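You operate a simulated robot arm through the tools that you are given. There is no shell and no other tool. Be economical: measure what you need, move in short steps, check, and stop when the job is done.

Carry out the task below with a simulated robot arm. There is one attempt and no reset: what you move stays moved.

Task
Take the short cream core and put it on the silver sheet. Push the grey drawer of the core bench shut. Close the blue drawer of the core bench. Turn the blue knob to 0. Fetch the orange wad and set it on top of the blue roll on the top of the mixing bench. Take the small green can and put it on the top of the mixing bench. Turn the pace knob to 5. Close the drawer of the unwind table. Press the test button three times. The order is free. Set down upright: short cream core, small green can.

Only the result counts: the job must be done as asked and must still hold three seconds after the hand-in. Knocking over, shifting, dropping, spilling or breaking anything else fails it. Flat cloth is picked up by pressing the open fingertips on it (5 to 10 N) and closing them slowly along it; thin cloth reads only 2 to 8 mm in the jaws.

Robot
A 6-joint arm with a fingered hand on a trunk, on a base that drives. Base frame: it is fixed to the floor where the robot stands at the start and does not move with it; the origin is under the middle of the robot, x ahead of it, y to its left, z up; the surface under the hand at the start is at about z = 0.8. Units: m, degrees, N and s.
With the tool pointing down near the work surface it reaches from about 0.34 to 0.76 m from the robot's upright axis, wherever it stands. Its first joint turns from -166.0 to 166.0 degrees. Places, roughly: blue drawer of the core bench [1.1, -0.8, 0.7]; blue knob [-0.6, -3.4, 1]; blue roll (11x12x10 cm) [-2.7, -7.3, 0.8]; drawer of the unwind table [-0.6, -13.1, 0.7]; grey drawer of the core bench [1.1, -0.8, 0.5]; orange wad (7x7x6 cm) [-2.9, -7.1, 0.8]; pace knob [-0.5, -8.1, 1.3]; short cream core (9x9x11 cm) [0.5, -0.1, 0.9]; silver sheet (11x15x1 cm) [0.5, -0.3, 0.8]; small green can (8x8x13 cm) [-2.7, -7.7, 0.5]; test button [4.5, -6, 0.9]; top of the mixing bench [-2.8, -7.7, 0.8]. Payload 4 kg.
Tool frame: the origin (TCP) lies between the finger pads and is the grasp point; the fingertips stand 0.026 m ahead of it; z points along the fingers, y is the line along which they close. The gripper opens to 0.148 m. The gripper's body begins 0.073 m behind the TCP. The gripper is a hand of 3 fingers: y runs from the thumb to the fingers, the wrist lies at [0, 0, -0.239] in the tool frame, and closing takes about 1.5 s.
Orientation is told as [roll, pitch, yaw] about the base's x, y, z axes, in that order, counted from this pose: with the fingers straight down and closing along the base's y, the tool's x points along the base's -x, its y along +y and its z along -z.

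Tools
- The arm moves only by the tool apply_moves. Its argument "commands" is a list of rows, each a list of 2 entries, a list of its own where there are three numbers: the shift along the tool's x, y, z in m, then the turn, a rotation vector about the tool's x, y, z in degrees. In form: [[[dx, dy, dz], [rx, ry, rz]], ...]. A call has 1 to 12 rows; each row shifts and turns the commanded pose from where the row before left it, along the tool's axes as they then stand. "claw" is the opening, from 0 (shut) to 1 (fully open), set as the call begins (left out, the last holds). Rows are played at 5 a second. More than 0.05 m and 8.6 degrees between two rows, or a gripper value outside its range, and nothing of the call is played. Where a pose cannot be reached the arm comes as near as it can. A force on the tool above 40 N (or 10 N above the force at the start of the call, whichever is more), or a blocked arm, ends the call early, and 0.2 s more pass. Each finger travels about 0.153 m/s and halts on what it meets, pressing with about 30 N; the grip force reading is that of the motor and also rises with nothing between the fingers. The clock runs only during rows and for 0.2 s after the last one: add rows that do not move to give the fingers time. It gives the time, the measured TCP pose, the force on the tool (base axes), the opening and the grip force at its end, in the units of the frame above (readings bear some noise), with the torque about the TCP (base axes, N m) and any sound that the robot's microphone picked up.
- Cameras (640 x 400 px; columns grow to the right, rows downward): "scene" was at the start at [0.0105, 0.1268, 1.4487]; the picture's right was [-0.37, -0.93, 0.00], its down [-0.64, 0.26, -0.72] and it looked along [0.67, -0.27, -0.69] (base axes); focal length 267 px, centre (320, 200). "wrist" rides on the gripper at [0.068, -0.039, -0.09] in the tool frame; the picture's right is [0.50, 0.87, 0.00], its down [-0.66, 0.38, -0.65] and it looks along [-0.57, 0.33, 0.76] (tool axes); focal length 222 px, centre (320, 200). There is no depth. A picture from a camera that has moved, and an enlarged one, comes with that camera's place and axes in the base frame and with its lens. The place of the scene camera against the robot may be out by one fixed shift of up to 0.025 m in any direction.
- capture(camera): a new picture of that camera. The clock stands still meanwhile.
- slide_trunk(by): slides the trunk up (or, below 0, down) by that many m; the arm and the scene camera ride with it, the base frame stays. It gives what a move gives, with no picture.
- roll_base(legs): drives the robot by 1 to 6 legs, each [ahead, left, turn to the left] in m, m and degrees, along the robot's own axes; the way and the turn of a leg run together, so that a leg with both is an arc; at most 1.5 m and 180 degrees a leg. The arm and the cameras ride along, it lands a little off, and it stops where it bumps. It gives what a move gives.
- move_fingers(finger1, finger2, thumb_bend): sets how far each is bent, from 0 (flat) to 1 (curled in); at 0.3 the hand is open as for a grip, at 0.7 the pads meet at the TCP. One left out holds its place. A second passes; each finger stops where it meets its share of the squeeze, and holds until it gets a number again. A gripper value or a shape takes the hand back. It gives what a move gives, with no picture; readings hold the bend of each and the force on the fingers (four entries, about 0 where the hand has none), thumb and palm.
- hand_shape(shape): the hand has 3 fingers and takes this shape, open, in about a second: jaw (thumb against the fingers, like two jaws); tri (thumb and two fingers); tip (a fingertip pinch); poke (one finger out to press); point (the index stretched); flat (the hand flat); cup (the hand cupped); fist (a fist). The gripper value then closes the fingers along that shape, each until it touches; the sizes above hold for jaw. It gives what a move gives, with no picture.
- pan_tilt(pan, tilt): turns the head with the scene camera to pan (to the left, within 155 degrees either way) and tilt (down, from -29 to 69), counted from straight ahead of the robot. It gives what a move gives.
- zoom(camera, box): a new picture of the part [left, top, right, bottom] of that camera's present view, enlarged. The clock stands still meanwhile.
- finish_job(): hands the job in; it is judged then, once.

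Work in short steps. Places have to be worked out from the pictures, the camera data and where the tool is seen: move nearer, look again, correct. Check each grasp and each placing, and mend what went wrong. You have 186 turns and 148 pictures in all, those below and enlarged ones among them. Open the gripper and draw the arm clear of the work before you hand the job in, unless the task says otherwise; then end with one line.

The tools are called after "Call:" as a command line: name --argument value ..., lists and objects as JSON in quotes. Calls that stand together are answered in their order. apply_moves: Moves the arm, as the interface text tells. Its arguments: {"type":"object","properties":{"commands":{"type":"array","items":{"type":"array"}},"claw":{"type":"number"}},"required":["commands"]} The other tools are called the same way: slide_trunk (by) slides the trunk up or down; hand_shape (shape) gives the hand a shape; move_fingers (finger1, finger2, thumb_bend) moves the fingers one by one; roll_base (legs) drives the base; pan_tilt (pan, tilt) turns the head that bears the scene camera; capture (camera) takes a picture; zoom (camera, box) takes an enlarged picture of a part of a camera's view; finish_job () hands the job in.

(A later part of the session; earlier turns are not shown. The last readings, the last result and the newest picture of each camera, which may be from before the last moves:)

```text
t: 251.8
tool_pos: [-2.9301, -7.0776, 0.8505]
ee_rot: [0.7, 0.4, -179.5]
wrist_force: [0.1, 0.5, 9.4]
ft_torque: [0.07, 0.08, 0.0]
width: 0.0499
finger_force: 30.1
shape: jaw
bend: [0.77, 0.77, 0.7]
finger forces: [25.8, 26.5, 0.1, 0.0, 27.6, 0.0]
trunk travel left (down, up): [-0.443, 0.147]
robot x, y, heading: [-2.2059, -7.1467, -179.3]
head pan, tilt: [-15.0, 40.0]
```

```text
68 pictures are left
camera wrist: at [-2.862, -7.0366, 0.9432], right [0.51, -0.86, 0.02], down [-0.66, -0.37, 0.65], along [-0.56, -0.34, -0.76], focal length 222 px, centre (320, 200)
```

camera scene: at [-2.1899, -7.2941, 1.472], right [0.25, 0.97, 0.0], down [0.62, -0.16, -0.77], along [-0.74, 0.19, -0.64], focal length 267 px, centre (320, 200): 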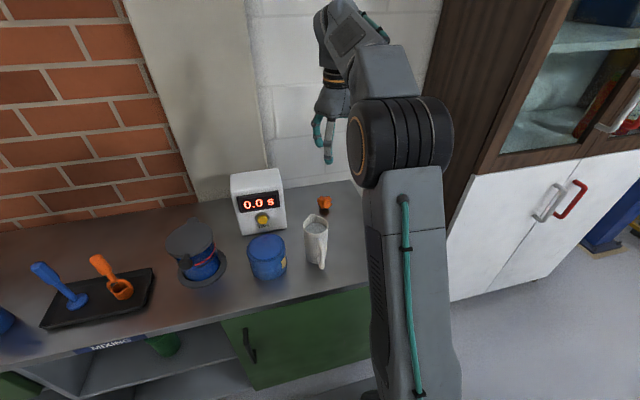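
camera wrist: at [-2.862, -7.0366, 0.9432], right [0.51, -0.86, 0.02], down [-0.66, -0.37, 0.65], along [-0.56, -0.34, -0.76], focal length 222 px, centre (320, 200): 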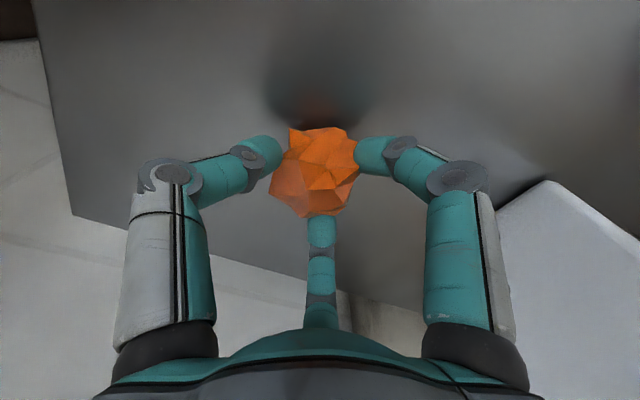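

Held. I'll lift to z≈1.05, then carry it toward the roll at [-2.68, -7.30].

Call:
apply_moves --commands '[[[0, 0, -0.03], [0, 0, 0]], [[0, 0, -0.045], [0, 0, 0]], [[0, 0, -0.045], [0, 0, 0]], [[0, 0, -0.045], [0, 0, 0]], [[0, 0, -0.04], [0, 0, 0]], [[0.03, 0.03, 0], [0, 0, 0]], [[0.03, 0.03, 0], [0, 0, 0]], [[0.03, 0.03, 0], [0, 0, 0]], [[0.03, 0.03, 0], [0, 0, 0]], [[0.03, 0.03, 0], [0, 0, 0]], [[0, 0, 0], [0, 0, 0]]]'

Call:
capture --camera "wrist"

Call:
capture --camera "scene"

```text
t: 254.2
tool_pos: [-2.9122, -7.1119, 1.0448]
ee_rot: [0.7, 0.6, -179.5]
wrist_force: [-0.1, 0.2, 0.0]
ft_torque: [0.01, 0.01, 0.01]
width: 0.0497
finger_force: 30.0
shape: jaw
bend: [0.77, 0.77, 0.7]
finger forces: [24.9, 25.0, 0.1, 0.0, 25.7, 0.0]
out of reach, approached as far as the arm can: row 4, 5, 6, 7, 8, 9, 10
trunk travel left (down, up): [-0.443, 0.147]
robot x, y, heading: [-2.2026, -7.1491, -179.4]
head pan, tilt: [-15.0, 40.0]
```

```text
67 pictures are left
camera wrist: at [-2.8446, -7.0724, 1.1363], right [0.51, -0.86, 0.02], down [-0.66, -0.37, 0.65], along [-0.56, -0.34, -0.76], focal length 222 px, centre (320, 200)
```

wrist: 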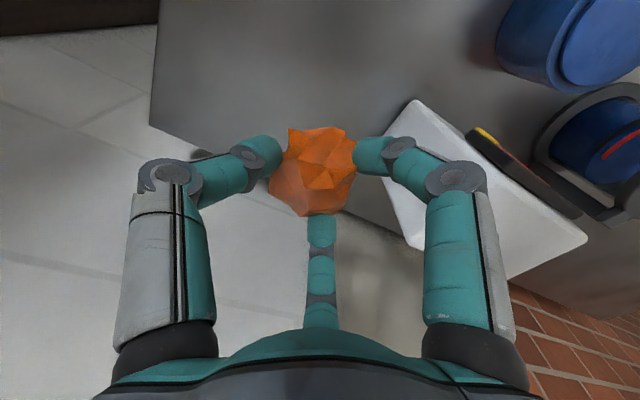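

```text
66 pictures are left
camera scene: at [-2.2309, -7.2946, 1.472], right [0.25, 0.97, 0.0], down [0.62, -0.16, -0.77], along [-0.74, 0.19, -0.64], focal length 267 px, centre (320, 200)
```

scene: 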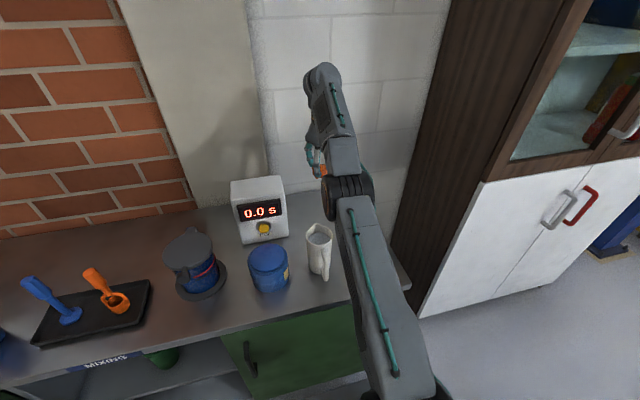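

The arm is at outer reach; I'll continue inward toward the roll.

Call:
apply_moves --commands '[[[0.03, 0.02, 0], [0, 0, 0]], [[0.03, 0.02, 0], [0, 0, 0]], [[0.03, 0.02, 0], [0, 0, 0]], [[0.03, 0.02, 0], [0, 0, 0]], [[0.03, 0.02, 0], [0, 0, 0]], [[0.02, 0.02, 0], [0, 0, 0]], [[0, 0.02, 0], [0, 0, 0]], [[0, 0, 0], [0, 0, 0]]]'

Call:
capture --camera "wrist"

```text
t: 256.0
tool_pos: [-2.9122, -7.1403, 1.0477]
ee_rot: [0.8, 0.6, -179.5]
wrist_force: [-0.7, -0.8, 0.0]
ft_torque: [-0.02, -0.04, -0.03]
width: 0.0496
finger_force: 30.3
shape: jaw
bend: [0.77, 0.77, 0.7]
finger forces: [24.9, 25.0, 0.0, 0.1, 25.7, 0.0]
out of reach, approached as far as the arm can: row 1, 2, 3, 4, 5, 6
trunk travel left (down, up): [-0.443, 0.147]
robot x, y, heading: [-2.2037, -7.1536, -179.4]
head pan, tilt: [-15.0, 40.0]
```

```text
65 pictures are left
camera wrist: at [-2.8443, -7.0983, 1.1399], right [0.51, -0.86, 0.02], down [-0.66, -0.37, 0.65], along [-0.56, -0.34, -0.76], focal length 222 px, centre (320, 200)
```

wrist: 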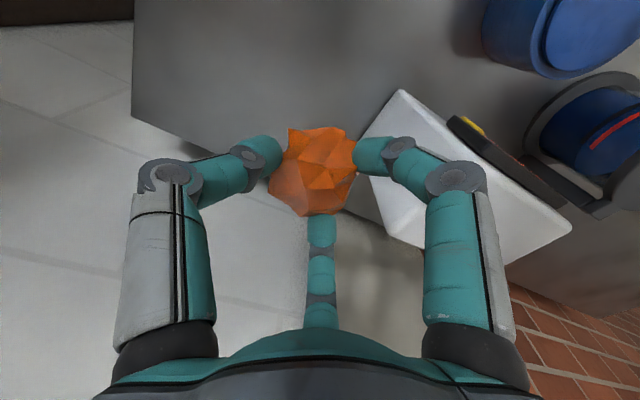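

The arm is stuck at full extension, so I'll use the base to move: back 0.21 and left (-y) 0.17, then look.

Call:
roll_base --legs '[[-0.21, 0, 0], [0, 0.165, 0]]'

Call:
capture --camera "wrist"

Call:
capture --camera "scene"

```text
t: 258.7
tool_pos: [-2.7004, -7.3023, 1.0476]
ee_rot: [0.7, 0.6, -179.5]
wrist_force: [-0.3, -0.4, 0.0]
ft_torque: [0.01, 0.0, -0.01]
width: 0.0498
finger_force: 29.8
shape: jaw
bend: [0.77, 0.77, 0.7]
finger forces: [24.9, 25.0, 0.0, 0.1, 25.7, 0.0]
trunk travel left (down, up): [-0.443, 0.147]
robot x, y, heading: [-1.9941, -7.3149, -179.3]
head pan, tilt: [-15.0, 40.0]
```

```text
64 pictures are left
camera wrist: at [-2.6341, -7.2615, 1.1398], right [0.51, -0.86, 0.02], down [-0.66, -0.38, 0.65], along [-0.56, -0.34, -0.76], focal length 222 px, centre (320, 200)
```

wrist: 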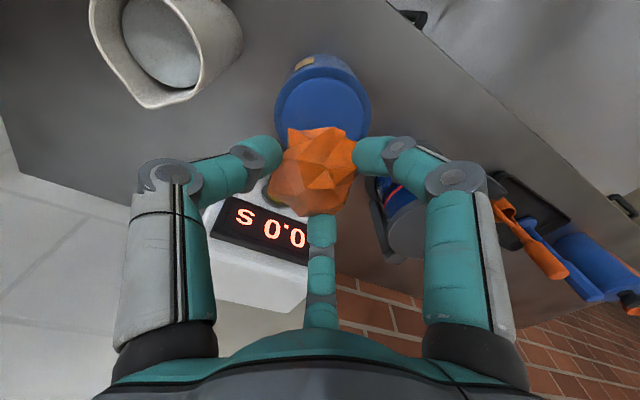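

```text
63 pictures are left
camera scene: at [-2.0204, -7.4573, 1.472], right [0.24, 0.97, 0.0], down [0.62, -0.16, -0.77], along [-0.74, 0.19, -0.64], focal length 267 px, centre (320, 200)
```

scene: 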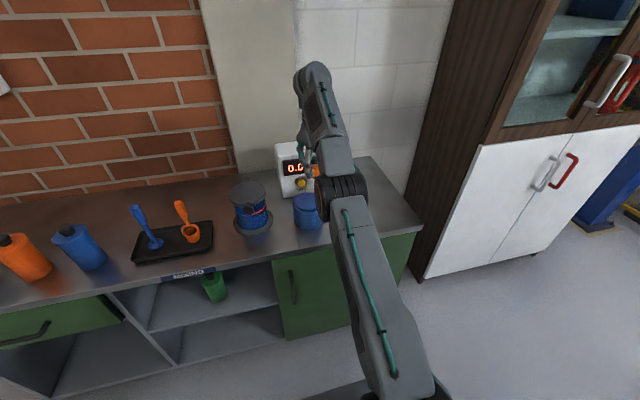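

The wad is directly over the roll's top (centre [-2.697, -7.305]). I'll lower with the trunk.

Call:
slide_trunk --by -0.09

Call:
capture --camera "wrist"

```text
t: 259.9
tool_pos: [-2.7003, -7.3025, 0.959]
ee_rot: [0.8, 0.7, -179.5]
wrist_force: [-0.2, 0.3, -0.5]
ft_torque: [0.01, 0.01, 0.01]
width: 0.0494
finger_force: 29.8
shape: jaw
bend: [0.77, 0.77, 0.7]
finger forces: [25.0, 25.0, 0.0, 0.0, 25.7, 0.0]
trunk travel left (down, up): [-0.353, 0.237]
robot x, y, heading: [-1.9974, -7.3153, -179.2]
head pan, tilt: [-15.0, 40.0]
```

```text
62 pictures are left
camera wrist: at [-2.634, -7.2615, 1.0499], right [0.51, -0.86, 0.02], down [-0.66, -0.38, 0.65], along [-0.56, -0.34, -0.76], focal length 222 px, centre (320, 200)
```

wrist: 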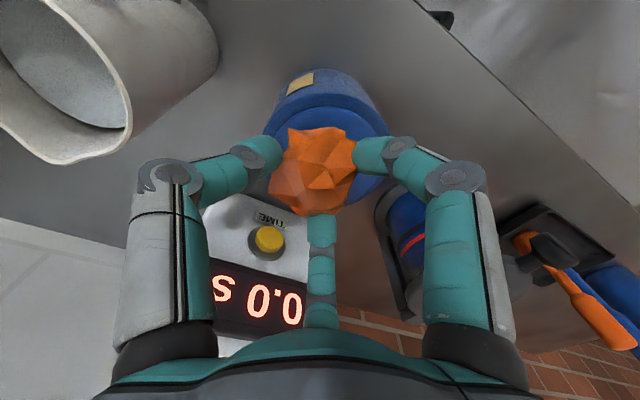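

Call:
slide_trunk --by -0.008

Call:
slide_trunk --by -0.005

```text
t: 260.5
tool_pos: [-2.7003, -7.3016, 0.9493]
ee_rot: [0.7, 0.6, -179.5]
wrist_force: [-1.0, 0.3, 0.3]
ft_torque: [-0.01, -0.02, -0.03]
width: 0.0495
finger_force: 30.0
shape: jaw
bend: [0.77, 0.77, 0.7]
finger forces: [24.9, 25.0, 0.0, 0.0, 25.7, 0.1]
trunk travel left (down, up): [-0.345, 0.245]
robot x, y, heading: [-1.9945, -7.3159, -179.2]
head pan, tilt: [-15.0, 40.0]
```

```text
t: 261.0
tool_pos: [-2.7015, -7.3019, 0.9461]
ee_rot: [0.8, 0.5, -179.4]
wrist_force: [-0.9, -0.2, -0.1]
ft_torque: [0.0, 0.02, 0.01]
width: 0.0496
finger_force: 30.0
shape: jaw
bend: [0.77, 0.77, 0.7]
finger forces: [24.9, 25.0, 0.1, 0.0, 25.7, 0.1]
trunk travel left (down, up): [-0.34, 0.25]
robot x, y, heading: [-1.9967, -7.3157, -179.1]
head pan, tilt: [-15.0, 40.0]
```

No contact yet; I'll keep lowering in small steps.

Call:
slide_trunk --by -0.006

Call:
zoom --camera "wrist" --box '[240, 60, 400, 230]'

```text
t: 261.6
tool_pos: [-2.7003, -7.3022, 0.9425]
ee_rot: [0.8, 0.3, -179.4]
wrist_force: [-4.6, -0.7, 25.0]
ft_torque: [0.04, 0.32, 0.07]
width: 0.0502
finger_force: 29.6
shape: jaw
bend: [0.78, 0.77, 0.7]
finger forces: [28.3, 31.7, 0.0, 0.0, 31.0, 0.0]
trunk travel left (down, up): [-0.334, 0.256]
robot x, y, heading: [-1.9928, -7.3119, -179.3]
head pan, tilt: [-15.0, 40.0]
```

```text
2.35 times, centred on (320, 145) of wrist
camera zoom: at [-2.6327, -7.2614, 1.0339], right [0.51, -0.86, 0.01], down [-0.65, -0.38, 0.66], along [-0.56, -0.34, -0.75], focal length 523 px, centre (320, 329)
```

zoom: 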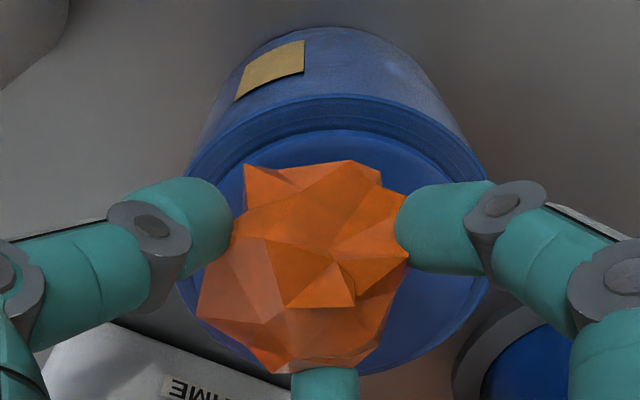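

Contact made. I'll ease up 3 mm and release partially.

Call:
slide_trunk --by 0.003

Call:
apply_moves --commands '[[[0, 0, 0], [0, 0, 0]], [[0, 0, 0], [0, 0, 0]], [[0, 0, 0], [0, 0, 0]]]' --claw 0.55

Call:
slide_trunk --by 0.15

Call:
capture --camera "wrist"

```text
t: 262.1
tool_pos: [-2.7005, -7.3022, 0.942]
ee_rot: [0.8, 0.5, -179.4]
wrist_force: [-3.7, 0.8, 17.1]
ft_torque: [0.08, 0.24, 0.06]
width: 0.0501
finger_force: 29.8
shape: jaw
bend: [0.77, 0.77, 0.7]
finger forces: [27.6, 30.5, 0.0, 0.0, 30.4, 0.1]
trunk travel left (down, up): [-0.337, 0.253]
robot x, y, heading: [-1.9965, -7.315, -179.5]
head pan, tilt: [-15.0, 40.0]
```

```text
t: 262.9
tool_pos: [-2.702, -7.3017, 0.9411]
ee_rot: [0.8, 0.7, -179.5]
wrist_force: [0.1, 0.9, -0.3]
ft_torque: [0.0, 0.0, 0.02]
width: 0.0807
finger_force: 0.0
shape: jaw
bend: [0.34, 0.34, 0.7]
finger forces: [0.0, 0.1, 0.0, 0.0, 0.0, 0.0]
trunk travel left (down, up): [-0.337, 0.253]
robot x, y, heading: [-1.9975, -7.3162, -179.3]
head pan, tilt: [-15.0, 40.0]
```

```text
t: 264.6
tool_pos: [-2.7018, -7.3026, 1.0913]
ee_rot: [0.8, 0.6, -179.5]
wrist_force: [-0.7, -0.1, 0.6]
ft_torque: [0.02, 0.03, -0.03]
width: 0.0809
finger_force: 0.1
shape: jaw
bend: [0.34, 0.34, 0.7]
finger forces: [0.0, 0.0, 0.0, 0.1, 0.0, 0.1]
trunk travel left (down, up): [-0.487, 0.103]
robot x, y, heading: [-1.9961, -7.3129, -179.3]
head pan, tilt: [-15.0, 40.0]
```

```text
60 pictures are left
camera wrist: at [-2.6342, -7.2615, 1.1837], right [0.51, -0.86, 0.02], down [-0.66, -0.38, 0.65], along [-0.56, -0.34, -0.76], focal length 222 px, centre (320, 200)
```

wrist: 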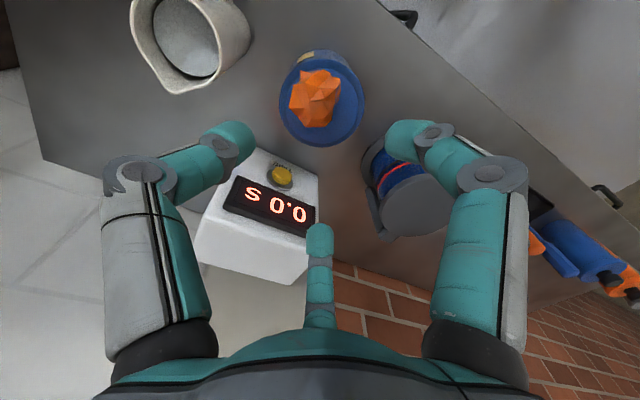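

The wad sits on the roll. Next is the green can on the open shelf: I'll back off, strafe to y≈-7.7 and lower the trunk to see inside.

Call:
roll_base --legs '[[-0.4, 0, 0], [0, 0.4, -1]]'

Call:
slide_trunk --by -0.35

Call:
pan_tilt --pan 0 --tilt 30

Call:
capture --camera "scene"

```text
t: 269.2
tool_pos: [-2.2888, -7.6733, 1.0919]
ee_rot: [0.8, 0.6, 179.3]
wrist_force: [-0.1, 0.6, -0.3]
ft_torque: [-0.01, -0.06, -0.02]
width: 0.081
finger_force: 0.0
shape: jaw
bend: [0.34, 0.34, 0.7]
finger forces: [0.0, 0.1, 0.0, 0.1, 0.0, 0.0]
trunk travel left (down, up): [-0.487, 0.103]
robot x, y, heading: [-1.5787, -7.699, 179.8]
head pan, tilt: [-15.0, 40.0]
```

```text
t: 272.7
tool_pos: [-2.2887, -7.6732, 0.7422]
ee_rot: [0.8, 0.5, 179.4]
wrist_force: [0.1, 0.1, -0.9]
ft_torque: [-0.04, -0.03, -0.01]
width: 0.081
finger_force: 0.0
shape: jaw
bend: [0.34, 0.34, 0.7]
finger forces: [0.0, 0.0, 0.1, 0.0, 0.0, 0.0]
trunk travel left (down, up): [-0.137, 0.453]
robot x, y, heading: [-1.5853, -7.7004, 179.5]
head pan, tilt: [-15.0, 40.0]
```

```text
t: 273.4
tool_pos: [-2.2882, -7.6737, 0.7419]
ee_rot: [0.8, 0.6, 179.3]
wrist_force: [0.5, -0.7, 0.0]
ft_torque: [-0.02, 0.01, 0.01]
width: 0.0808
finger_force: 0.0
shape: jaw
bend: [0.34, 0.34, 0.7]
finger forces: [0.0, 0.1, 0.0, 0.0, 0.0, 0.0]
trunk travel left (down, up): [-0.137, 0.453]
robot x, y, heading: [-1.5815, -7.7014, 179.9]
head pan, tilt: [0.0, 30.0]
```

```text
59 pictures are left
camera scene: at [-1.6193, -7.8639, 1.1813], right [0.01, 1.0, 0.0], down [0.5, 0.0, -0.87], along [-0.87, 0.01, -0.5], focal length 267 px, centre (320, 200)
```

scene: 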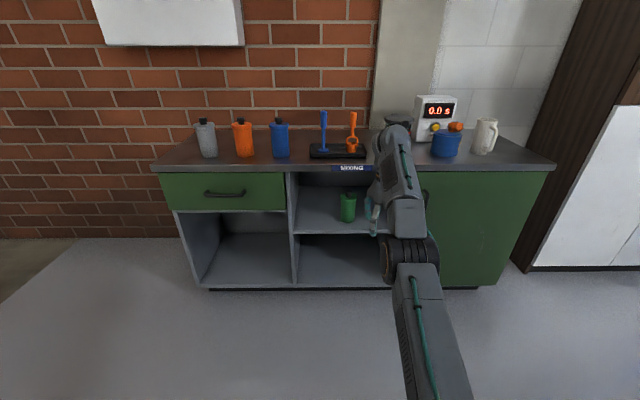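

Call:
zoom --camera "scene" --box '[285, 160, 435, 300]'

Call:
capture --camera "wrist"

```text
2.86 times, centred on (360, 230) of scene
camera zoom: at [-1.6193, -7.8639, 1.1813], right [0.01, 1.0, 0.0], down [0.5, 0.0, -0.87], along [-0.87, 0.01, -0.5], focal length 764 px, centre (206, 114)
```

zoom: 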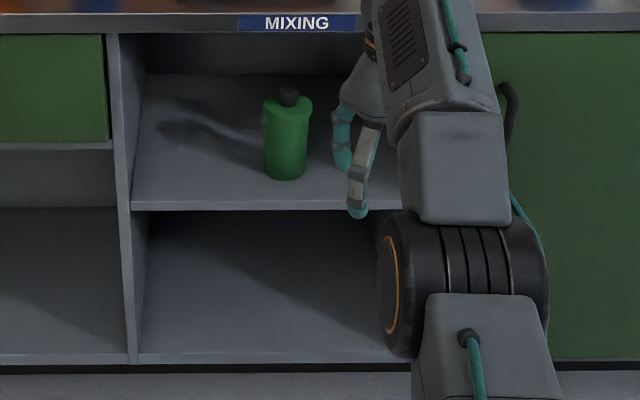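

```text
57 pictures are left
camera wrist: at [-2.2206, -7.6338, 0.8338], right [0.49, -0.87, 0.02], down [-0.67, -0.36, 0.65], along [-0.56, -0.33, -0.76], focal length 222 px, centre (320, 200)
```

wrist: 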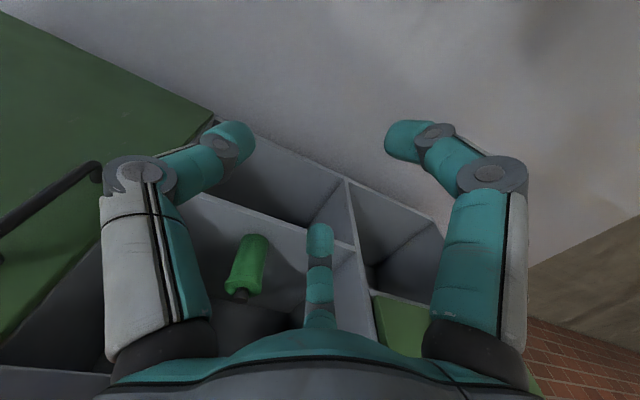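

Triangulation puts the can's base at [-2.69, -7.715, 0.45], standing ~0.13 tall, with the shelf ceiling near 0.76. I need a tool pitch of about 30° below horizontal, so I'll test tilting in free space with the trunk low.

Call:
slide_trunk --by -0.13

Call:
apply_moves --commands '[[[-0.012, 0, -0.012], [0, -8, 0]], [[-0.0136, 0, -0.0102], [0, -8, 0]], [[-0.0148, 0, -0.0082], [0, -8, 0]], [[-0.0158, 0, -0.0061], [0, -8, 0]], [[-0.0165, 0, -0.0038], [0, -8, 0]], [[-0.0169, 0, -0.0015], [0, -8, 0]], [[-0.0169, 0, 0.0009], [0, -8, 0]], [[0, 0, 0], [0, 0, 0]]]'

```text
t: 275.0
tool_pos: [-2.2884, -7.6739, 0.6115]
ee_rot: [0.8, 0.5, 179.3]
wrist_force: [0.2, 0.9, 0.1]
ft_torque: [0.02, 0.01, -0.01]
width: 0.0807
finger_force: 0.2
shape: jaw
bend: [0.34, 0.34, 0.7]
finger forces: [0.0, 0.1, 0.0, 0.0, 0.1, 0.0]
trunk travel left (down, up): [-0.007, 0.583]
robot x, y, heading: [-1.5816, -7.698, 179.6]
head pan, tilt: [0.0, 30.0]
```

```text
t: 276.8
tool_pos: [-2.474, -7.6659, 0.7421]
ee_rot: [1.3, -55.3, 178.2]
wrist_force: [-0.2, 0.6, 1.0]
ft_torque: [0.0, 0.0, -0.01]
width: 0.0809
finger_force: 0.1
shape: jaw
bend: [0.34, 0.34, 0.7]
finger forces: [0.1, 0.1, 0.1, 0.1, 0.0, 0.0]
out of reach, approached as far as the arm can: row 1, 2, 3, 4, 5, 6, 7
trunk travel left (down, up): [-0.007, 0.583]
robot x, y, heading: [-1.5847, -7.7003, 179.6]
head pan, tilt: [0.0, 30.0]
```

The arm reached 55° tilt at r≈0.89, z≈0.74. I'll back the base up and try descending from there.

Call:
roll_base --legs '[[-0.2, 0, 0]]'

Call:
apply_moves --commands '[[[0.016, 0, 0.012], [0, 0, 0]], [[0.016, 0, 0.012], [0, 0, 0]], [[0.016, 0, 0.012], [0, 0, 0]], [[0.016, 0, 0.012], [0, 0, 0]], [[0.016, 0, 0.012], [0, 0, 0]], [[0, 0, 0], [0, 0, 0]]]'

```text
t: 278.4
tool_pos: [-2.272, -7.6672, 0.7424]
ee_rot: [1.4, -55.2, 178.2]
wrist_force: [-0.4, -0.1, -0.8]
ft_torque: [-0.01, -0.01, 0.01]
width: 0.0809
finger_force: 0.0
shape: jaw
bend: [0.34, 0.34, 0.7]
finger forces: [0.1, 0.0, 0.0, 0.0, 0.1, 0.0]
trunk travel left (down, up): [-0.007, 0.583]
robot x, y, heading: [-1.3805, -7.7016, 179.8]
head pan, tilt: [0.0, 30.0]
```

```text
t: 279.8
tool_pos: [-2.3054, -7.6676, 0.6548]
ee_rot: [1.3, -55.1, 178.2]
wrist_force: [-0.2, 0.6, -0.1]
ft_torque: [0.01, 0.0, 0.02]
width: 0.081
finger_force: 0.0
shape: jaw
bend: [0.34, 0.34, 0.7]
finger forces: [0.1, 0.0, 0.0, 0.0, 0.0, 0.0]
out of reach, approached as far as the arm can: row 1, 2, 3, 4, 5
trunk travel left (down, up): [-0.007, 0.583]
robot x, y, heading: [-1.3774, -7.7, 179.9]
head pan, tilt: [0.0, 30.0]
```

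The arm is stuck at full elbow extension. I'll unfold it with the combined retract-and-untilt motion that worked before.

Call:
apply_moves --commands '[[[0.03, 0, -0.02], [0, 6, 0]], [[0.03, 0, -0.02], [0, 6, 0]], [[0.03, 0, -0.01], [0, 6, 0]], [[0.03, 0, -0.01], [0, 6, 0]], [[0.03, 0, -0.01], [0, 6, 0]], [[0.03, 0, -0.01], [0, 6, 0]], [[0.03, 0, 0], [0, 6, 0]], [[0.03, 0, 0], [0, 6, 0]], [[0.03, 0, 0], [0, 6, 0]], [[0.04, 0, 0], [0, 0, 0]], [[0.04, 0, 0], [0, 0, 0]], [[0, 0, 0], [0, 0, 0]]]'

Call:
capture --camera "scene"

```text
t: 282.4
tool_pos: [-2.0932, -7.666, 0.6095]
ee_rot: [0.8, -1.1, 179.4]
wrist_force: [0.4, -0.4, -0.1]
ft_torque: [0.01, 0.01, 0.01]
width: 0.081
finger_force: 0.0
shape: jaw
bend: [0.34, 0.34, 0.7]
finger forces: [0.0, 0.0, 0.1, 0.0, 0.1, 0.1]
out of reach, approached as far as the arm can: row 1, 2, 3, 4, 5, 6, 7, 8, 9, 10, 11
trunk travel left (down, up): [-0.007, 0.583]
robot x, y, heading: [-1.3787, -7.703, 179.8]
head pan, tilt: [0.0, 30.0]
```

```text
56 pictures are left
camera scene: at [-1.4163, -7.8652, 1.0514], right [0.01, 1.0, 0.0], down [0.5, 0.0, -0.87], along [-0.87, 0.01, -0.5], focal length 267 px, centre (320, 200)
```

scene: 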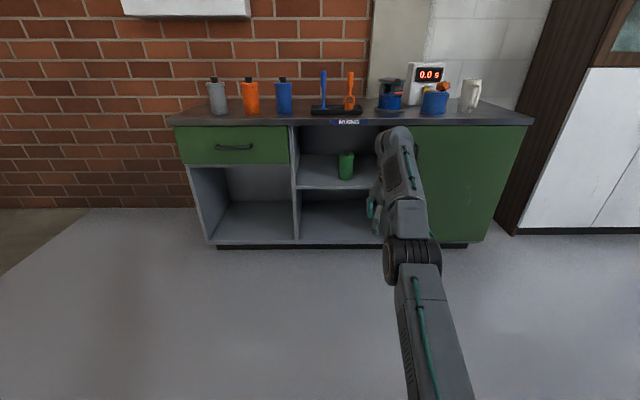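

Still stuck, so I'll try a move straight toward the shoulder (inward and down).

Call:
apply_moves --commands '[[[0.045, 0, 0.02], [0, 0, 0]], [[0.045, 0, 0.02], [0, 0, 0]], [[0.045, 0, 0.02], [0, 0, 0]], [[0, 0, 0], [0, 0, 0]]]'

```text
t: 283.4
tool_pos: [-2.093, -7.6662, 0.6089]
ee_rot: [0.8, -1.2, 179.5]
wrist_force: [-0.2, -0.2, -0.2]
ft_torque: [0.02, 0.01, -0.02]
width: 0.081
finger_force: 0.1
shape: jaw
bend: [0.34, 0.34, 0.7]
finger forces: [0.0, 0.0, 0.0, 0.0, 0.1, 0.1]
out of reach, approached as far as the arm can: row 1, 2, 3
trunk travel left (down, up): [-0.007, 0.583]
robot x, y, heading: [-1.376, -7.7002, 179.7]
head pan, tilt: [0.0, 30.0]
```

Perhaps the inward step demands too large an elbow jump at full stretch. I'll try tiny inward steps.

Call:
apply_moves --commands '[[[0.001, 0, 0], [0, 0, 0]], [[0.001, 0, 0], [0, 0, 0]], [[0.002, 0, 0], [0, 0, 0]], [[0.003, 0, 0], [0, 0, 0]], [[0.004, 0, 0], [0, 0, 0]], [[0.006, 0, 0], [0, 0, 0]], [[0.008, 0, 0], [0, 0, 0]], [[0.01, 0, 0], [0, 0, 0]], [[0.015, 0, 0], [0, 0, 0]], [[0.02, 0, 0], [0, 0, 0]], [[0.025, 0, 0], [0, 0, 0]], [[0, 0, 0], [0, 0, 0]]]'

```text
t: 286.0
tool_pos: [-2.088, -7.6671, 0.6228]
ee_rot: [0.8, -1.2, 179.3]
wrist_force: [0.1, -0.2, 0.8]
ft_torque: [0.01, -0.03, 0.05]
width: 0.0812
finger_force: 0.1
shape: jaw
bend: [0.34, 0.34, 0.7]
finger forces: [0.1, 0.1, 0.1, 0.0, 0.0, 0.0]
out of reach, approached as far as the arm can: row 3, 5, 6, 7, 8, 9, 10, 11
trunk travel left (down, up): [-0.007, 0.583]
robot x, y, heading: [-1.3786, -7.7011, 179.8]
head pan, tilt: [0.0, 30.0]
```

Call:
apply_moves --commands '[[[0.01, 0, 0.025], [0, 0, 0]], [[0.01, 0, 0.025], [0, 0, 0]], [[0.01, 0, 0.025], [0, 0, 0]], [[0.01, 0, 0.025], [0, 0, 0]], [[0, 0, 0], [0, 0, 0]]]'

```text
t: 287.2
tool_pos: [-2.1001, -7.6668, 0.5912]
ee_rot: [0.9, -1.1, 179.5]
wrist_force: [0.5, 0.1, -0.5]
ft_torque: [0.02, -0.01, 0.01]
width: 0.0812
finger_force: 0.0
shape: jaw
bend: [0.34, 0.34, 0.7]
finger forces: [0.0, 0.0, 0.0, 0.0, 0.1, 0.1]
out of reach, approached as far as the arm can: row 1, 2, 3, 4
trunk travel left (down, up): [-0.007, 0.583]
robot x, y, heading: [-1.3813, -7.7031, 179.8]
head pan, tilt: [0.0, 30.0]
```

I'll slide up along the boundary to a steeper arm elevation, then come straight down, as that freed it last time.

Call:
apply_moves --commands '[[[0.02, 0, -0.045], [0, 0, 0]], [[0.02, 0, -0.045], [0, 0, 0]], [[0.02, 0, -0.045], [0, 0, 0]], [[0.02, 0, -0.045], [0, 0, 0]], [[0.025, 0, -0.04], [0, 0, 0]], [[0.025, 0, -0.04], [0, 0, 0]], [[0.025, 0, -0.04], [0, 0, 0]], [[0.025, 0, -0.04], [0, 0, 0]], [[0, 0, 0], [0, 0, 0]]]'

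Call:
apply_moves --commands '[[[0, 0, 0.045], [0, 0, 0]], [[0, 0, 0.045], [0, 0, 0]], [[0, 0, 0.045], [0, 0, 0]], [[0, 0, 0], [0, 0, 0]]]'

```text
t: 289.2
tool_pos: [-1.9052, -7.6268, 0.8522]
ee_rot: [0.7, -1.5, 179.4]
wrist_force: [0.3, -1.1, 0.3]
ft_torque: [-0.03, 0.04, -0.02]
width: 0.081
finger_force: 0.0
shape: jaw
bend: [0.34, 0.34, 0.7]
finger forces: [0.0, 0.0, 0.0, 0.0, 0.0, 0.0]
out of reach, approached as far as the arm can: row 4, 6, 7, 8
trunk travel left (down, up): [-0.007, 0.583]
robot x, y, heading: [-1.3796, -7.7059, 179.8]
head pan, tilt: [0.0, 30.0]
```

```text
t: 290.2
tool_pos: [-1.9082, -7.6318, 0.7181]
ee_rot: [0.8, -1.3, 179.2]
wrist_force: [-0.7, -0.7, 0.0]
ft_torque: [0.0, 0.0, 0.04]
width: 0.0811
finger_force: 0.1
shape: jaw
bend: [0.34, 0.34, 0.7]
finger forces: [0.0, 0.1, 0.0, 0.1, 0.1, 0.0]
trunk travel left (down, up): [-0.007, 0.583]
robot x, y, heading: [-1.3786, -7.6982, 179.6]
head pan, tilt: [0.0, 30.0]
```

Free again (r≈0.53). I'll now go to a 56° tilt pose at r≈0.86, z≈0.53 along a path that stays short of full extension.

Call:
apply_moves --commands '[[[-0.041, 0, 0.0235], [0, -7, 0]], [[-0.0378, 0, 0.0283], [0, -7, 0]], [[-0.0341, 0, 0.0327], [0, -7, 0]], [[-0.0299, 0, 0.0366], [0, -7, 0]], [[-0.0252, 0, 0.0399], [0, -7, 0]], [[-0.0201, 0, 0.0428], [0, -7, 0]], [[-0.0148, 0, 0.0449], [0, -7, 0]], [[-0.0092, 0, 0.0463], [0, -7, 0]], [[0, 0, 0], [0, 0, 0]]]' --claw 0.9

Call:
capture --camera "wrist"

Call:
capture --camera "scene"

```text
t: 292.2
tool_pos: [-2.2429, -7.6297, 0.5397]
ee_rot: [1.3, -57.2, 178.2]
wrist_force: [0.1, 0.9, 0.0]
ft_torque: [0.01, 0.02, 0.0]
width: 0.1333
finger_force: 0.1
shape: jaw
bend: [0.25, 0.25, 0.34]
finger forces: [0.0, 0.0, 0.0, 0.1, 0.0, 0.0]
trunk travel left (down, up): [-0.007, 0.583]
robot x, y, heading: [-1.3773, -7.697, 179.5]
head pan, tilt: [0.0, 30.0]
```

```text
55 pictures are left
camera wrist: at [-2.1289, -7.593, 0.5333], right [0.26, -0.87, -0.41], down [0.19, -0.37, 0.91], along [-0.95, -0.32, 0.07], focal length 222 px, centre (320, 200)
```

wrist: 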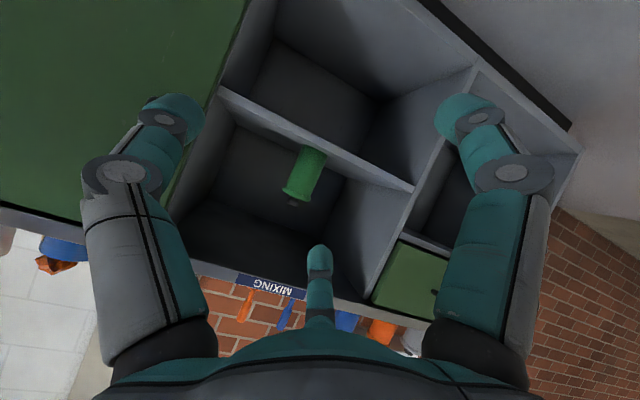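

```text
54 pictures are left
camera scene: at [-1.4162, -7.8652, 1.0514], right [0.01, 1.0, 0.0], down [0.5, 0.0, -0.87], along [-0.87, 0.01, -0.5], focal length 267 px, centre (320, 200)
```

scene: 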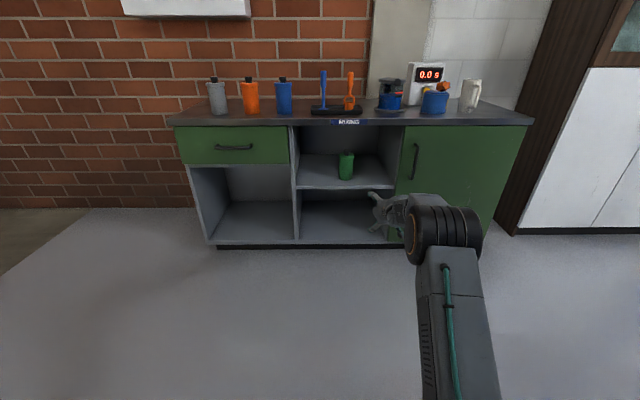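

The pose is reached. The hand is a three-jaw chuck, so to hold the upright can from the front I'll roll it -90°: thumb above, two fingers at the sides.

Call:
apply_moves --commands '[[[0, 0, 0], [0, 0, -8.2]], [[0, 0, 0], [0, 0, -8.2]], [[0, 0, 0], [0, 0, -8.2]], [[0, 0, 0], [0, 0, -8.2]], [[0, 0, 0], [0, 0, -8.2]], [[0, 0, 0], [0, 0, -8.2]], [[0, 0, 0], [0, 0, -8.2]], [[0, 0, 0], [0, 0, -8.2]], [[0, 0, 0], [0, 0, -8.2]], [[0, 0, 0], [0, 0, -8.2]], [[0, 0, 0], [0, 0, -8]], [[0, 0, 0], [0, 0, 0]]]' --claw 1

Call:
roll_base --legs '[[0.15, 0.085, 0]]'

Call:
capture --camera "wrist"

Call:
zoom --camera "scene" --box '[270, 130, 450, 290]'

```text
t: 294.8
tool_pos: [-2.2708, -7.6915, 0.5568]
ee_rot: [-57.7, -0.2, -91.6]
wrist_force: [0.0, -0.3, -0.6]
ft_torque: [0.01, -0.01, -0.02]
width: 0.1477
finger_force: 0.0
shape: jaw
bend: [0.3, 0.3, 0.3]
finger forces: [0.0, 0.1, 0.0, 0.0, 0.1, 0.1]
out of reach, approached as far as the arm can: row 2, 3, 4, 5, 6, 7, 8, 9, 10, 11
trunk travel left (down, up): [-0.007, 0.583]
robot x, y, heading: [-1.3803, -7.7009, 179.6]
head pan, tilt: [0.0, 30.0]
```

```text
t: 296.3
tool_pos: [-2.4188, -7.7805, 0.5568]
ee_rot: [-57.6, -0.3, -91.5]
wrist_force: [0.1, 0.4, -0.4]
ft_torque: [0.0, -0.02, -0.01]
width: 0.148
finger_force: 0.1
shape: jaw
bend: [0.3, 0.3, 0.3]
finger forces: [0.1, 0.0, 0.0, 0.1, 0.0, 0.0]
trunk travel left (down, up): [-0.007, 0.583]
robot x, y, heading: [-1.5238, -7.7862, 179.8]
head pan, tilt: [0.0, 30.0]
```

```text
53 pictures are left
camera wrist: at [-2.36, -7.7138, 0.6388], right [0.48, 0.49, -0.73], down [0.74, -0.67, 0.03], along [-0.48, -0.56, -0.68], focal length 222 px, centre (320, 200)
```

wrist: 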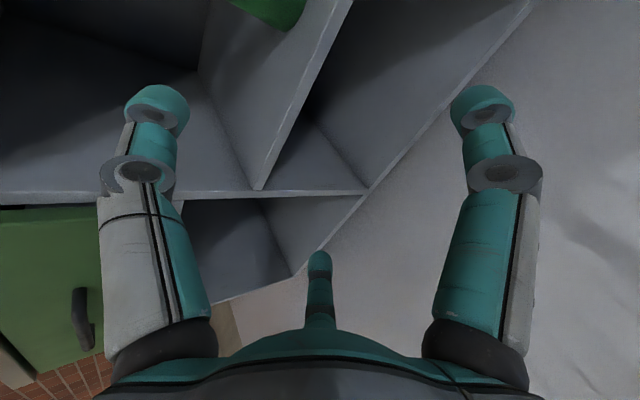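

```text
2.50 times, centred on (360, 210) of scene
camera zoom: at [-1.5634, -7.9502, 1.0514], right [0.0, 1.0, 0.0], down [0.5, 0.0, -0.87], along [-0.87, 0.0, -0.5], focal length 668 px, centre (220, 175)
```

zoom: 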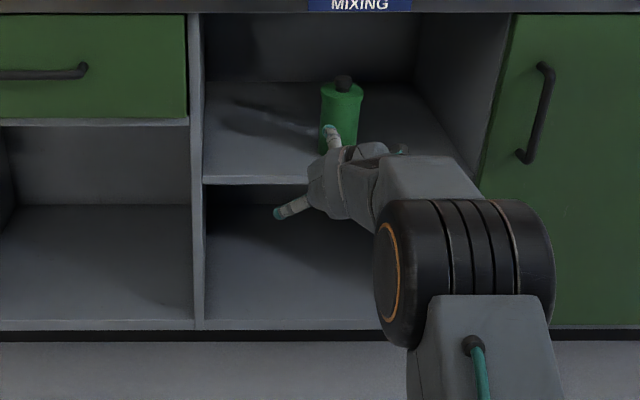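

Orientation is as wanted: thumb up, pitch 33° down. I'll shift +y by 6.5 cm, raise 2 cm so the thumb clears the cap, advance 12 cm and look.

Call:
slide_trunk --by 0.022

Call:
roll_base --legs '[[0, -0.065, 0], [0.12, 0, 0]]'

Call:
capture --camera "wrist"

Call:
zoom --camera "scene" --box '[270, 110, 450, 270]'

```text
t: 297.0
tool_pos: [-2.419, -7.7811, 0.5788]
ee_rot: [-57.5, -0.3, -91.4]
wrist_force: [-0.5, 0.0, 0.0]
ft_torque: [-0.02, 0.01, -0.03]
width: 0.1477
finger_force: 0.0
shape: jaw
bend: [0.3, 0.3, 0.3]
finger forces: [0.1, 0.1, 0.0, 0.0, 0.0, 0.0]
trunk travel left (down, up): [-0.029, 0.561]
robot x, y, heading: [-1.5285, -7.7864, 180.0]
head pan, tilt: [0.0, 30.0]
```

```text
t: 298.8
tool_pos: [-2.5415, -7.7117, 0.5781]
ee_rot: [-57.6, -0.2, -91.5]
wrist_force: [-0.7, -0.4, 0.3]
ft_torque: [0.02, -0.01, 0.01]
width: 0.1479
finger_force: 0.0
shape: jaw
bend: [0.3, 0.3, 0.3]
finger forces: [0.1, 0.0, 0.0, 0.1, 0.0, 0.0]
trunk travel left (down, up): [-0.029, 0.561]
robot x, y, heading: [-1.6498, -7.7186, 179.8]
head pan, tilt: [0.0, 30.0]
```

```text
51 pictures are left
camera wrist: at [-2.4834, -7.6459, 0.6608], right [0.48, 0.48, -0.73], down [0.74, -0.67, 0.03], along [-0.48, -0.56, -0.68], focal length 222 px, centre (320, 200)
```

wrist: 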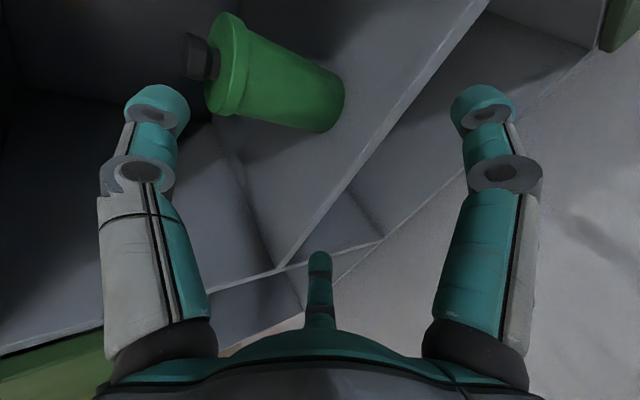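

```text
2.50 times, centred on (360, 190) of scene
camera zoom: at [-1.6872, -7.8836, 1.0734], right [0.0, 1.0, 0.0], down [0.5, 0.0, -0.87], along [-0.87, 0.0, -0.5], focal length 668 px, centre (220, 225)
```

zoom: 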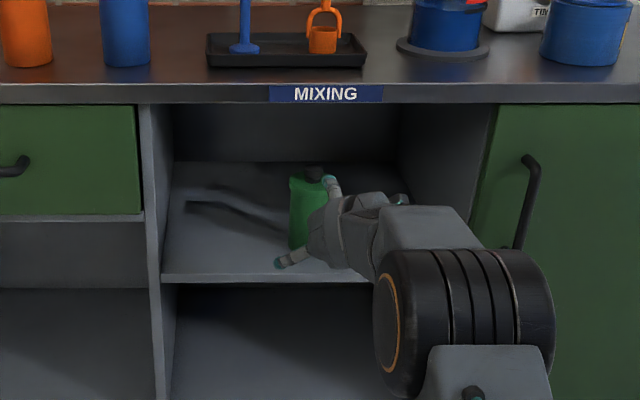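

The can axis is at about [-2.705, -7.715], with the cap top near z=0.615. I'll flatten the thumb to clear the cap, then advance in two steps.

Call:
move_fingers --finger1 0.28 --finger2 0.28 --thumb_bend 0.05

Call:
roll_base --legs '[[0.08, 0, 0]]'

Call:
capture --camera "wrist"

Call:
zoom --camera "scene" --box '[270, 110, 450, 270]'

```text
t: 299.8
tool_pos: [-2.5416, -7.7126, 0.5784]
ee_rot: [-57.6, -0.3, -91.6]
wrist_force: [-0.3, 0.3, -0.7]
ft_torque: [-0.03, 0.02, 0.03]
width: 0.1534
finger_force: 0.0
shape: fingers
bend: [0.28, 0.28, 0.05]
finger forces: [0.0, 0.0, 0.0, 0.1, 0.0, 0.0]
trunk travel left (down, up): [-0.029, 0.561]
robot x, y, heading: [-1.646, -7.7254, 179.7]
head pan, tilt: [0.0, 30.0]
```

```text
t: 300.9
tool_pos: [-2.6212, -7.7113, 0.5784]
ee_rot: [-57.6, -0.3, -91.6]
wrist_force: [-0.2, 0.4, 0.2]
ft_torque: [0.0, 0.0, -0.01]
width: 0.1532
finger_force: 0.1
shape: fingers
bend: [0.28, 0.28, 0.05]
finger forces: [0.1, 0.0, 0.1, 0.1, 0.0, 0.1]
trunk travel left (down, up): [-0.029, 0.561]
robot x, y, heading: [-1.7278, -7.7195, 179.8]
head pan, tilt: [0.0, 30.0]
```

```text
49 pictures are left
camera wrist: at [-2.5632, -7.6454, 0.6607], right [0.48, 0.48, -0.73], down [0.74, -0.67, 0.03], along [-0.48, -0.56, -0.68], focal length 222 px, centre (320, 200)
```

wrist: 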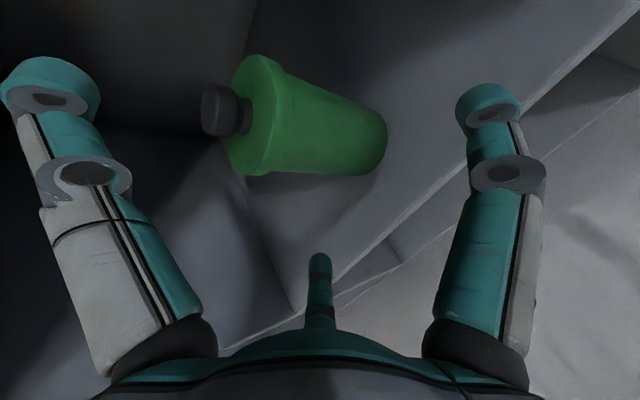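

```text
2.50 times, centred on (360, 190) of scene
camera zoom: at [-1.767, -7.8833, 1.0734], right [0.0, 1.0, 0.0], down [0.5, 0.0, -0.87], along [-0.87, 0.0, -0.5], focal length 668 px, centre (220, 225)
```

zoom: 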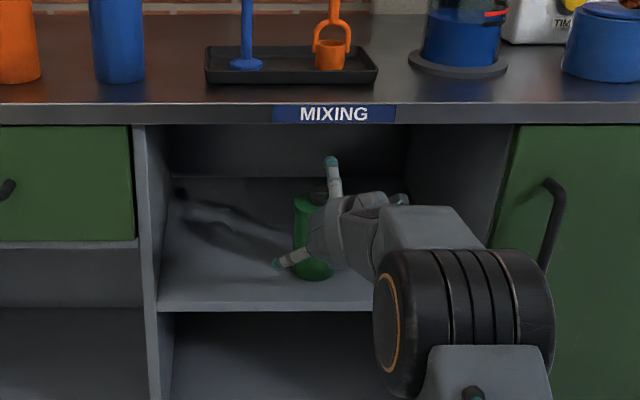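

Call:
roll_base --legs '[[0.07, 0.005, 0]]'

Call:
slide_trunk --by -0.014

Call:
capture --camera "wrist"

```text
t: 301.9
tool_pos: [-2.6914, -7.7162, 0.5789]
ee_rot: [-57.7, -0.3, -91.5]
wrist_force: [-0.1, 0.5, 0.0]
ft_torque: [-0.01, 0.0, -0.01]
width: 0.1529
finger_force: 0.1
shape: fingers
bend: [0.28, 0.28, 0.05]
finger forces: [0.0, 0.0, 0.0, 0.1, 0.0, 0.0]
trunk travel left (down, up): [-0.029, 0.561]
robot x, y, heading: [-1.7981, -7.7219, 179.9]
head pan, tilt: [0.0, 30.0]
```

```text
t: 302.5
tool_pos: [-2.6914, -7.7158, 0.5647]
ee_rot: [-57.6, -0.3, -91.5]
wrist_force: [-0.2, 0.3, -0.7]
ft_torque: [-0.01, 0.0, 0.03]
width: 0.1535
finger_force: 0.0
shape: fingers
bend: [0.28, 0.28, 0.05]
finger forces: [0.0, 0.0, 0.0, 0.0, 0.0, 0.0]
trunk travel left (down, up): [-0.015, 0.575]
robot x, y, heading: [-1.7989, -7.7226, 179.9]
head pan, tilt: [0.0, 30.0]
```

```text
47 pictures are left
camera wrist: at [-2.6335, -7.6505, 0.6466], right [0.48, 0.48, -0.73], down [0.74, -0.67, 0.03], along [-0.48, -0.56, -0.68], focal length 222 px, centre (320, 200)
```

wrist: 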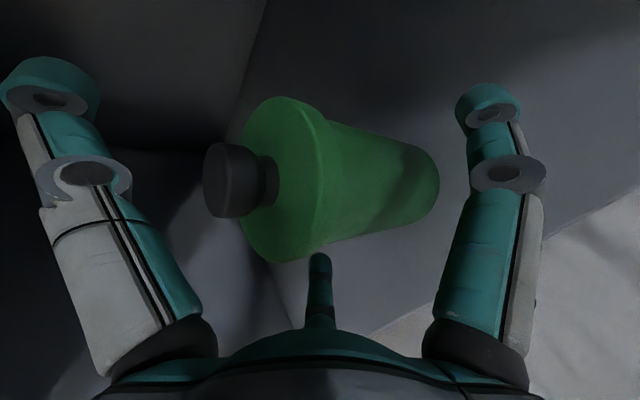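

The digits straddle the can properly. I'll bring the thumb down to just above the cap first.

Call:
move_fingers --finger1 0.3 --finger2 0.3 --thumb_bend 0.3

Call:
capture --camera "wrist"

```text
t: 303.5
tool_pos: [-2.6917, -7.7181, 0.5638]
ee_rot: [-57.6, -0.3, -91.5]
wrist_force: [0.4, 0.2, 0.1]
ft_torque: [-0.02, 0.03, 0.03]
width: 0.1277
finger_force: 0.1
shape: fingers
bend: [0.3, 0.3, 0.3]
finger forces: [0.1, 0.1, 0.0, 0.0, 0.0, 0.0]
trunk travel left (down, up): [-0.015, 0.575]
robot x, y, heading: [-1.8017, -7.7254, 179.7]
head pan, tilt: [0.0, 30.0]
```

```text
46 pictures are left
camera wrist: at [-2.6335, -7.6505, 0.6467], right [0.48, 0.48, -0.73], down [0.74, -0.67, 0.03], along [-0.48, -0.56, -0.68], focal length 222 px, centre (320, 200)
```

wrist: 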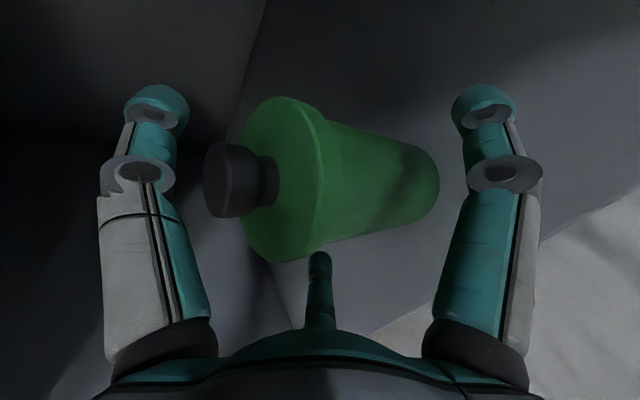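

Call:
apply_moves --commands '[[[0, 0, 0], [0, 0, 0]], [[0, 0, 0], [0, 0, 0]], [[0, 0, 0], [0, 0, 0]], [[0, 0, 0], [0, 0, 0]], [[0, 0, 0], [0, 0, 0]], [[0, 0, 0], [0, 0, 0]], [[0, 0, 0], [0, 0, 0]]]' --claw 0

Call:
capture --camera "wrist"

```text
t: 305.1
tool_pos: [-2.6916, -7.7175, 0.5662]
ee_rot: [-57.6, -0.4, -91.5]
wrist_force: [2.6, 0.2, 11.4]
ft_torque: [-0.02, -0.53, -0.02]
width: 0.0928
finger_force: 31.0
shape: jaw
bend: [0.38, 0.36, 0.36]
finger forces: [24.2, 24.4, 0.1, 0.0, 33.7, 0.1]
trunk travel left (down, up): [-0.015, 0.575]
robot x, y, heading: [-1.7976, -7.7253, 179.8]
head pan, tilt: [0.0, 30.0]
```

```text
45 pictures are left
camera wrist: at [-2.633, -7.6505, 0.6482], right [0.48, 0.48, -0.73], down [0.74, -0.67, 0.03], along [-0.48, -0.56, -0.68], focal length 222 px, centre (320, 200)
```

wrist: 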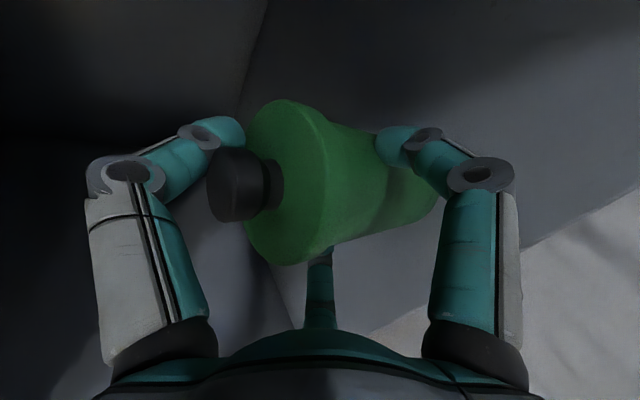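

All three digits hold the can. I'll lift 2 cm with the trunk and check.

Call:
slide_trunk --by 0.025

Call:
capture --camera "wrist"

Call:
zoom --camera "scene" --box '[270, 110, 450, 270]'

```text
t: 305.8
tool_pos: [-2.6927, -7.716, 0.5873]
ee_rot: [-57.3, -0.3, -91.5]
wrist_force: [-0.4, -0.3, -5.4]
ft_torque: [0.04, -0.05, 0.0]
width: 0.092
finger_force: 30.1
shape: jaw
bend: [0.38, 0.36, 0.36]
finger forces: [24.2, 24.2, 0.0, 0.0, 24.6, 0.0]
trunk travel left (down, up): [-0.04, 0.55]
robot x, y, heading: [-1.8025, -7.7215, 179.6]
head pan, tilt: [0.0, 30.0]
```

```text
44 pictures are left
camera wrist: at [-2.6337, -7.6506, 0.6702], right [0.48, 0.48, -0.73], down [0.74, -0.67, 0.04], along [-0.48, -0.56, -0.68], focal length 222 px, centre (320, 200)
```

wrist: 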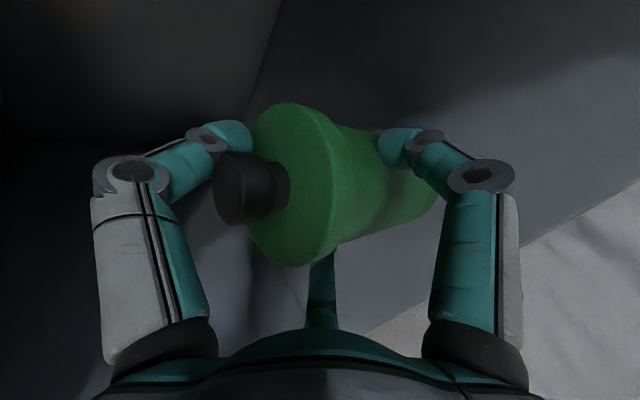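

```text
2.50 times, centred on (360, 190) of scene
camera zoom: at [-1.8377, -7.888, 1.0843], right [0.0, 1.0, 0.0], down [0.5, 0.0, -0.87], along [-0.87, 0.0, -0.5], focal length 668 px, centre (220, 225)
```

zoom: 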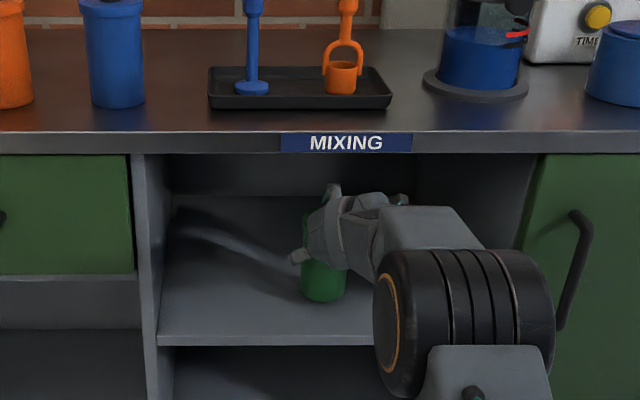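

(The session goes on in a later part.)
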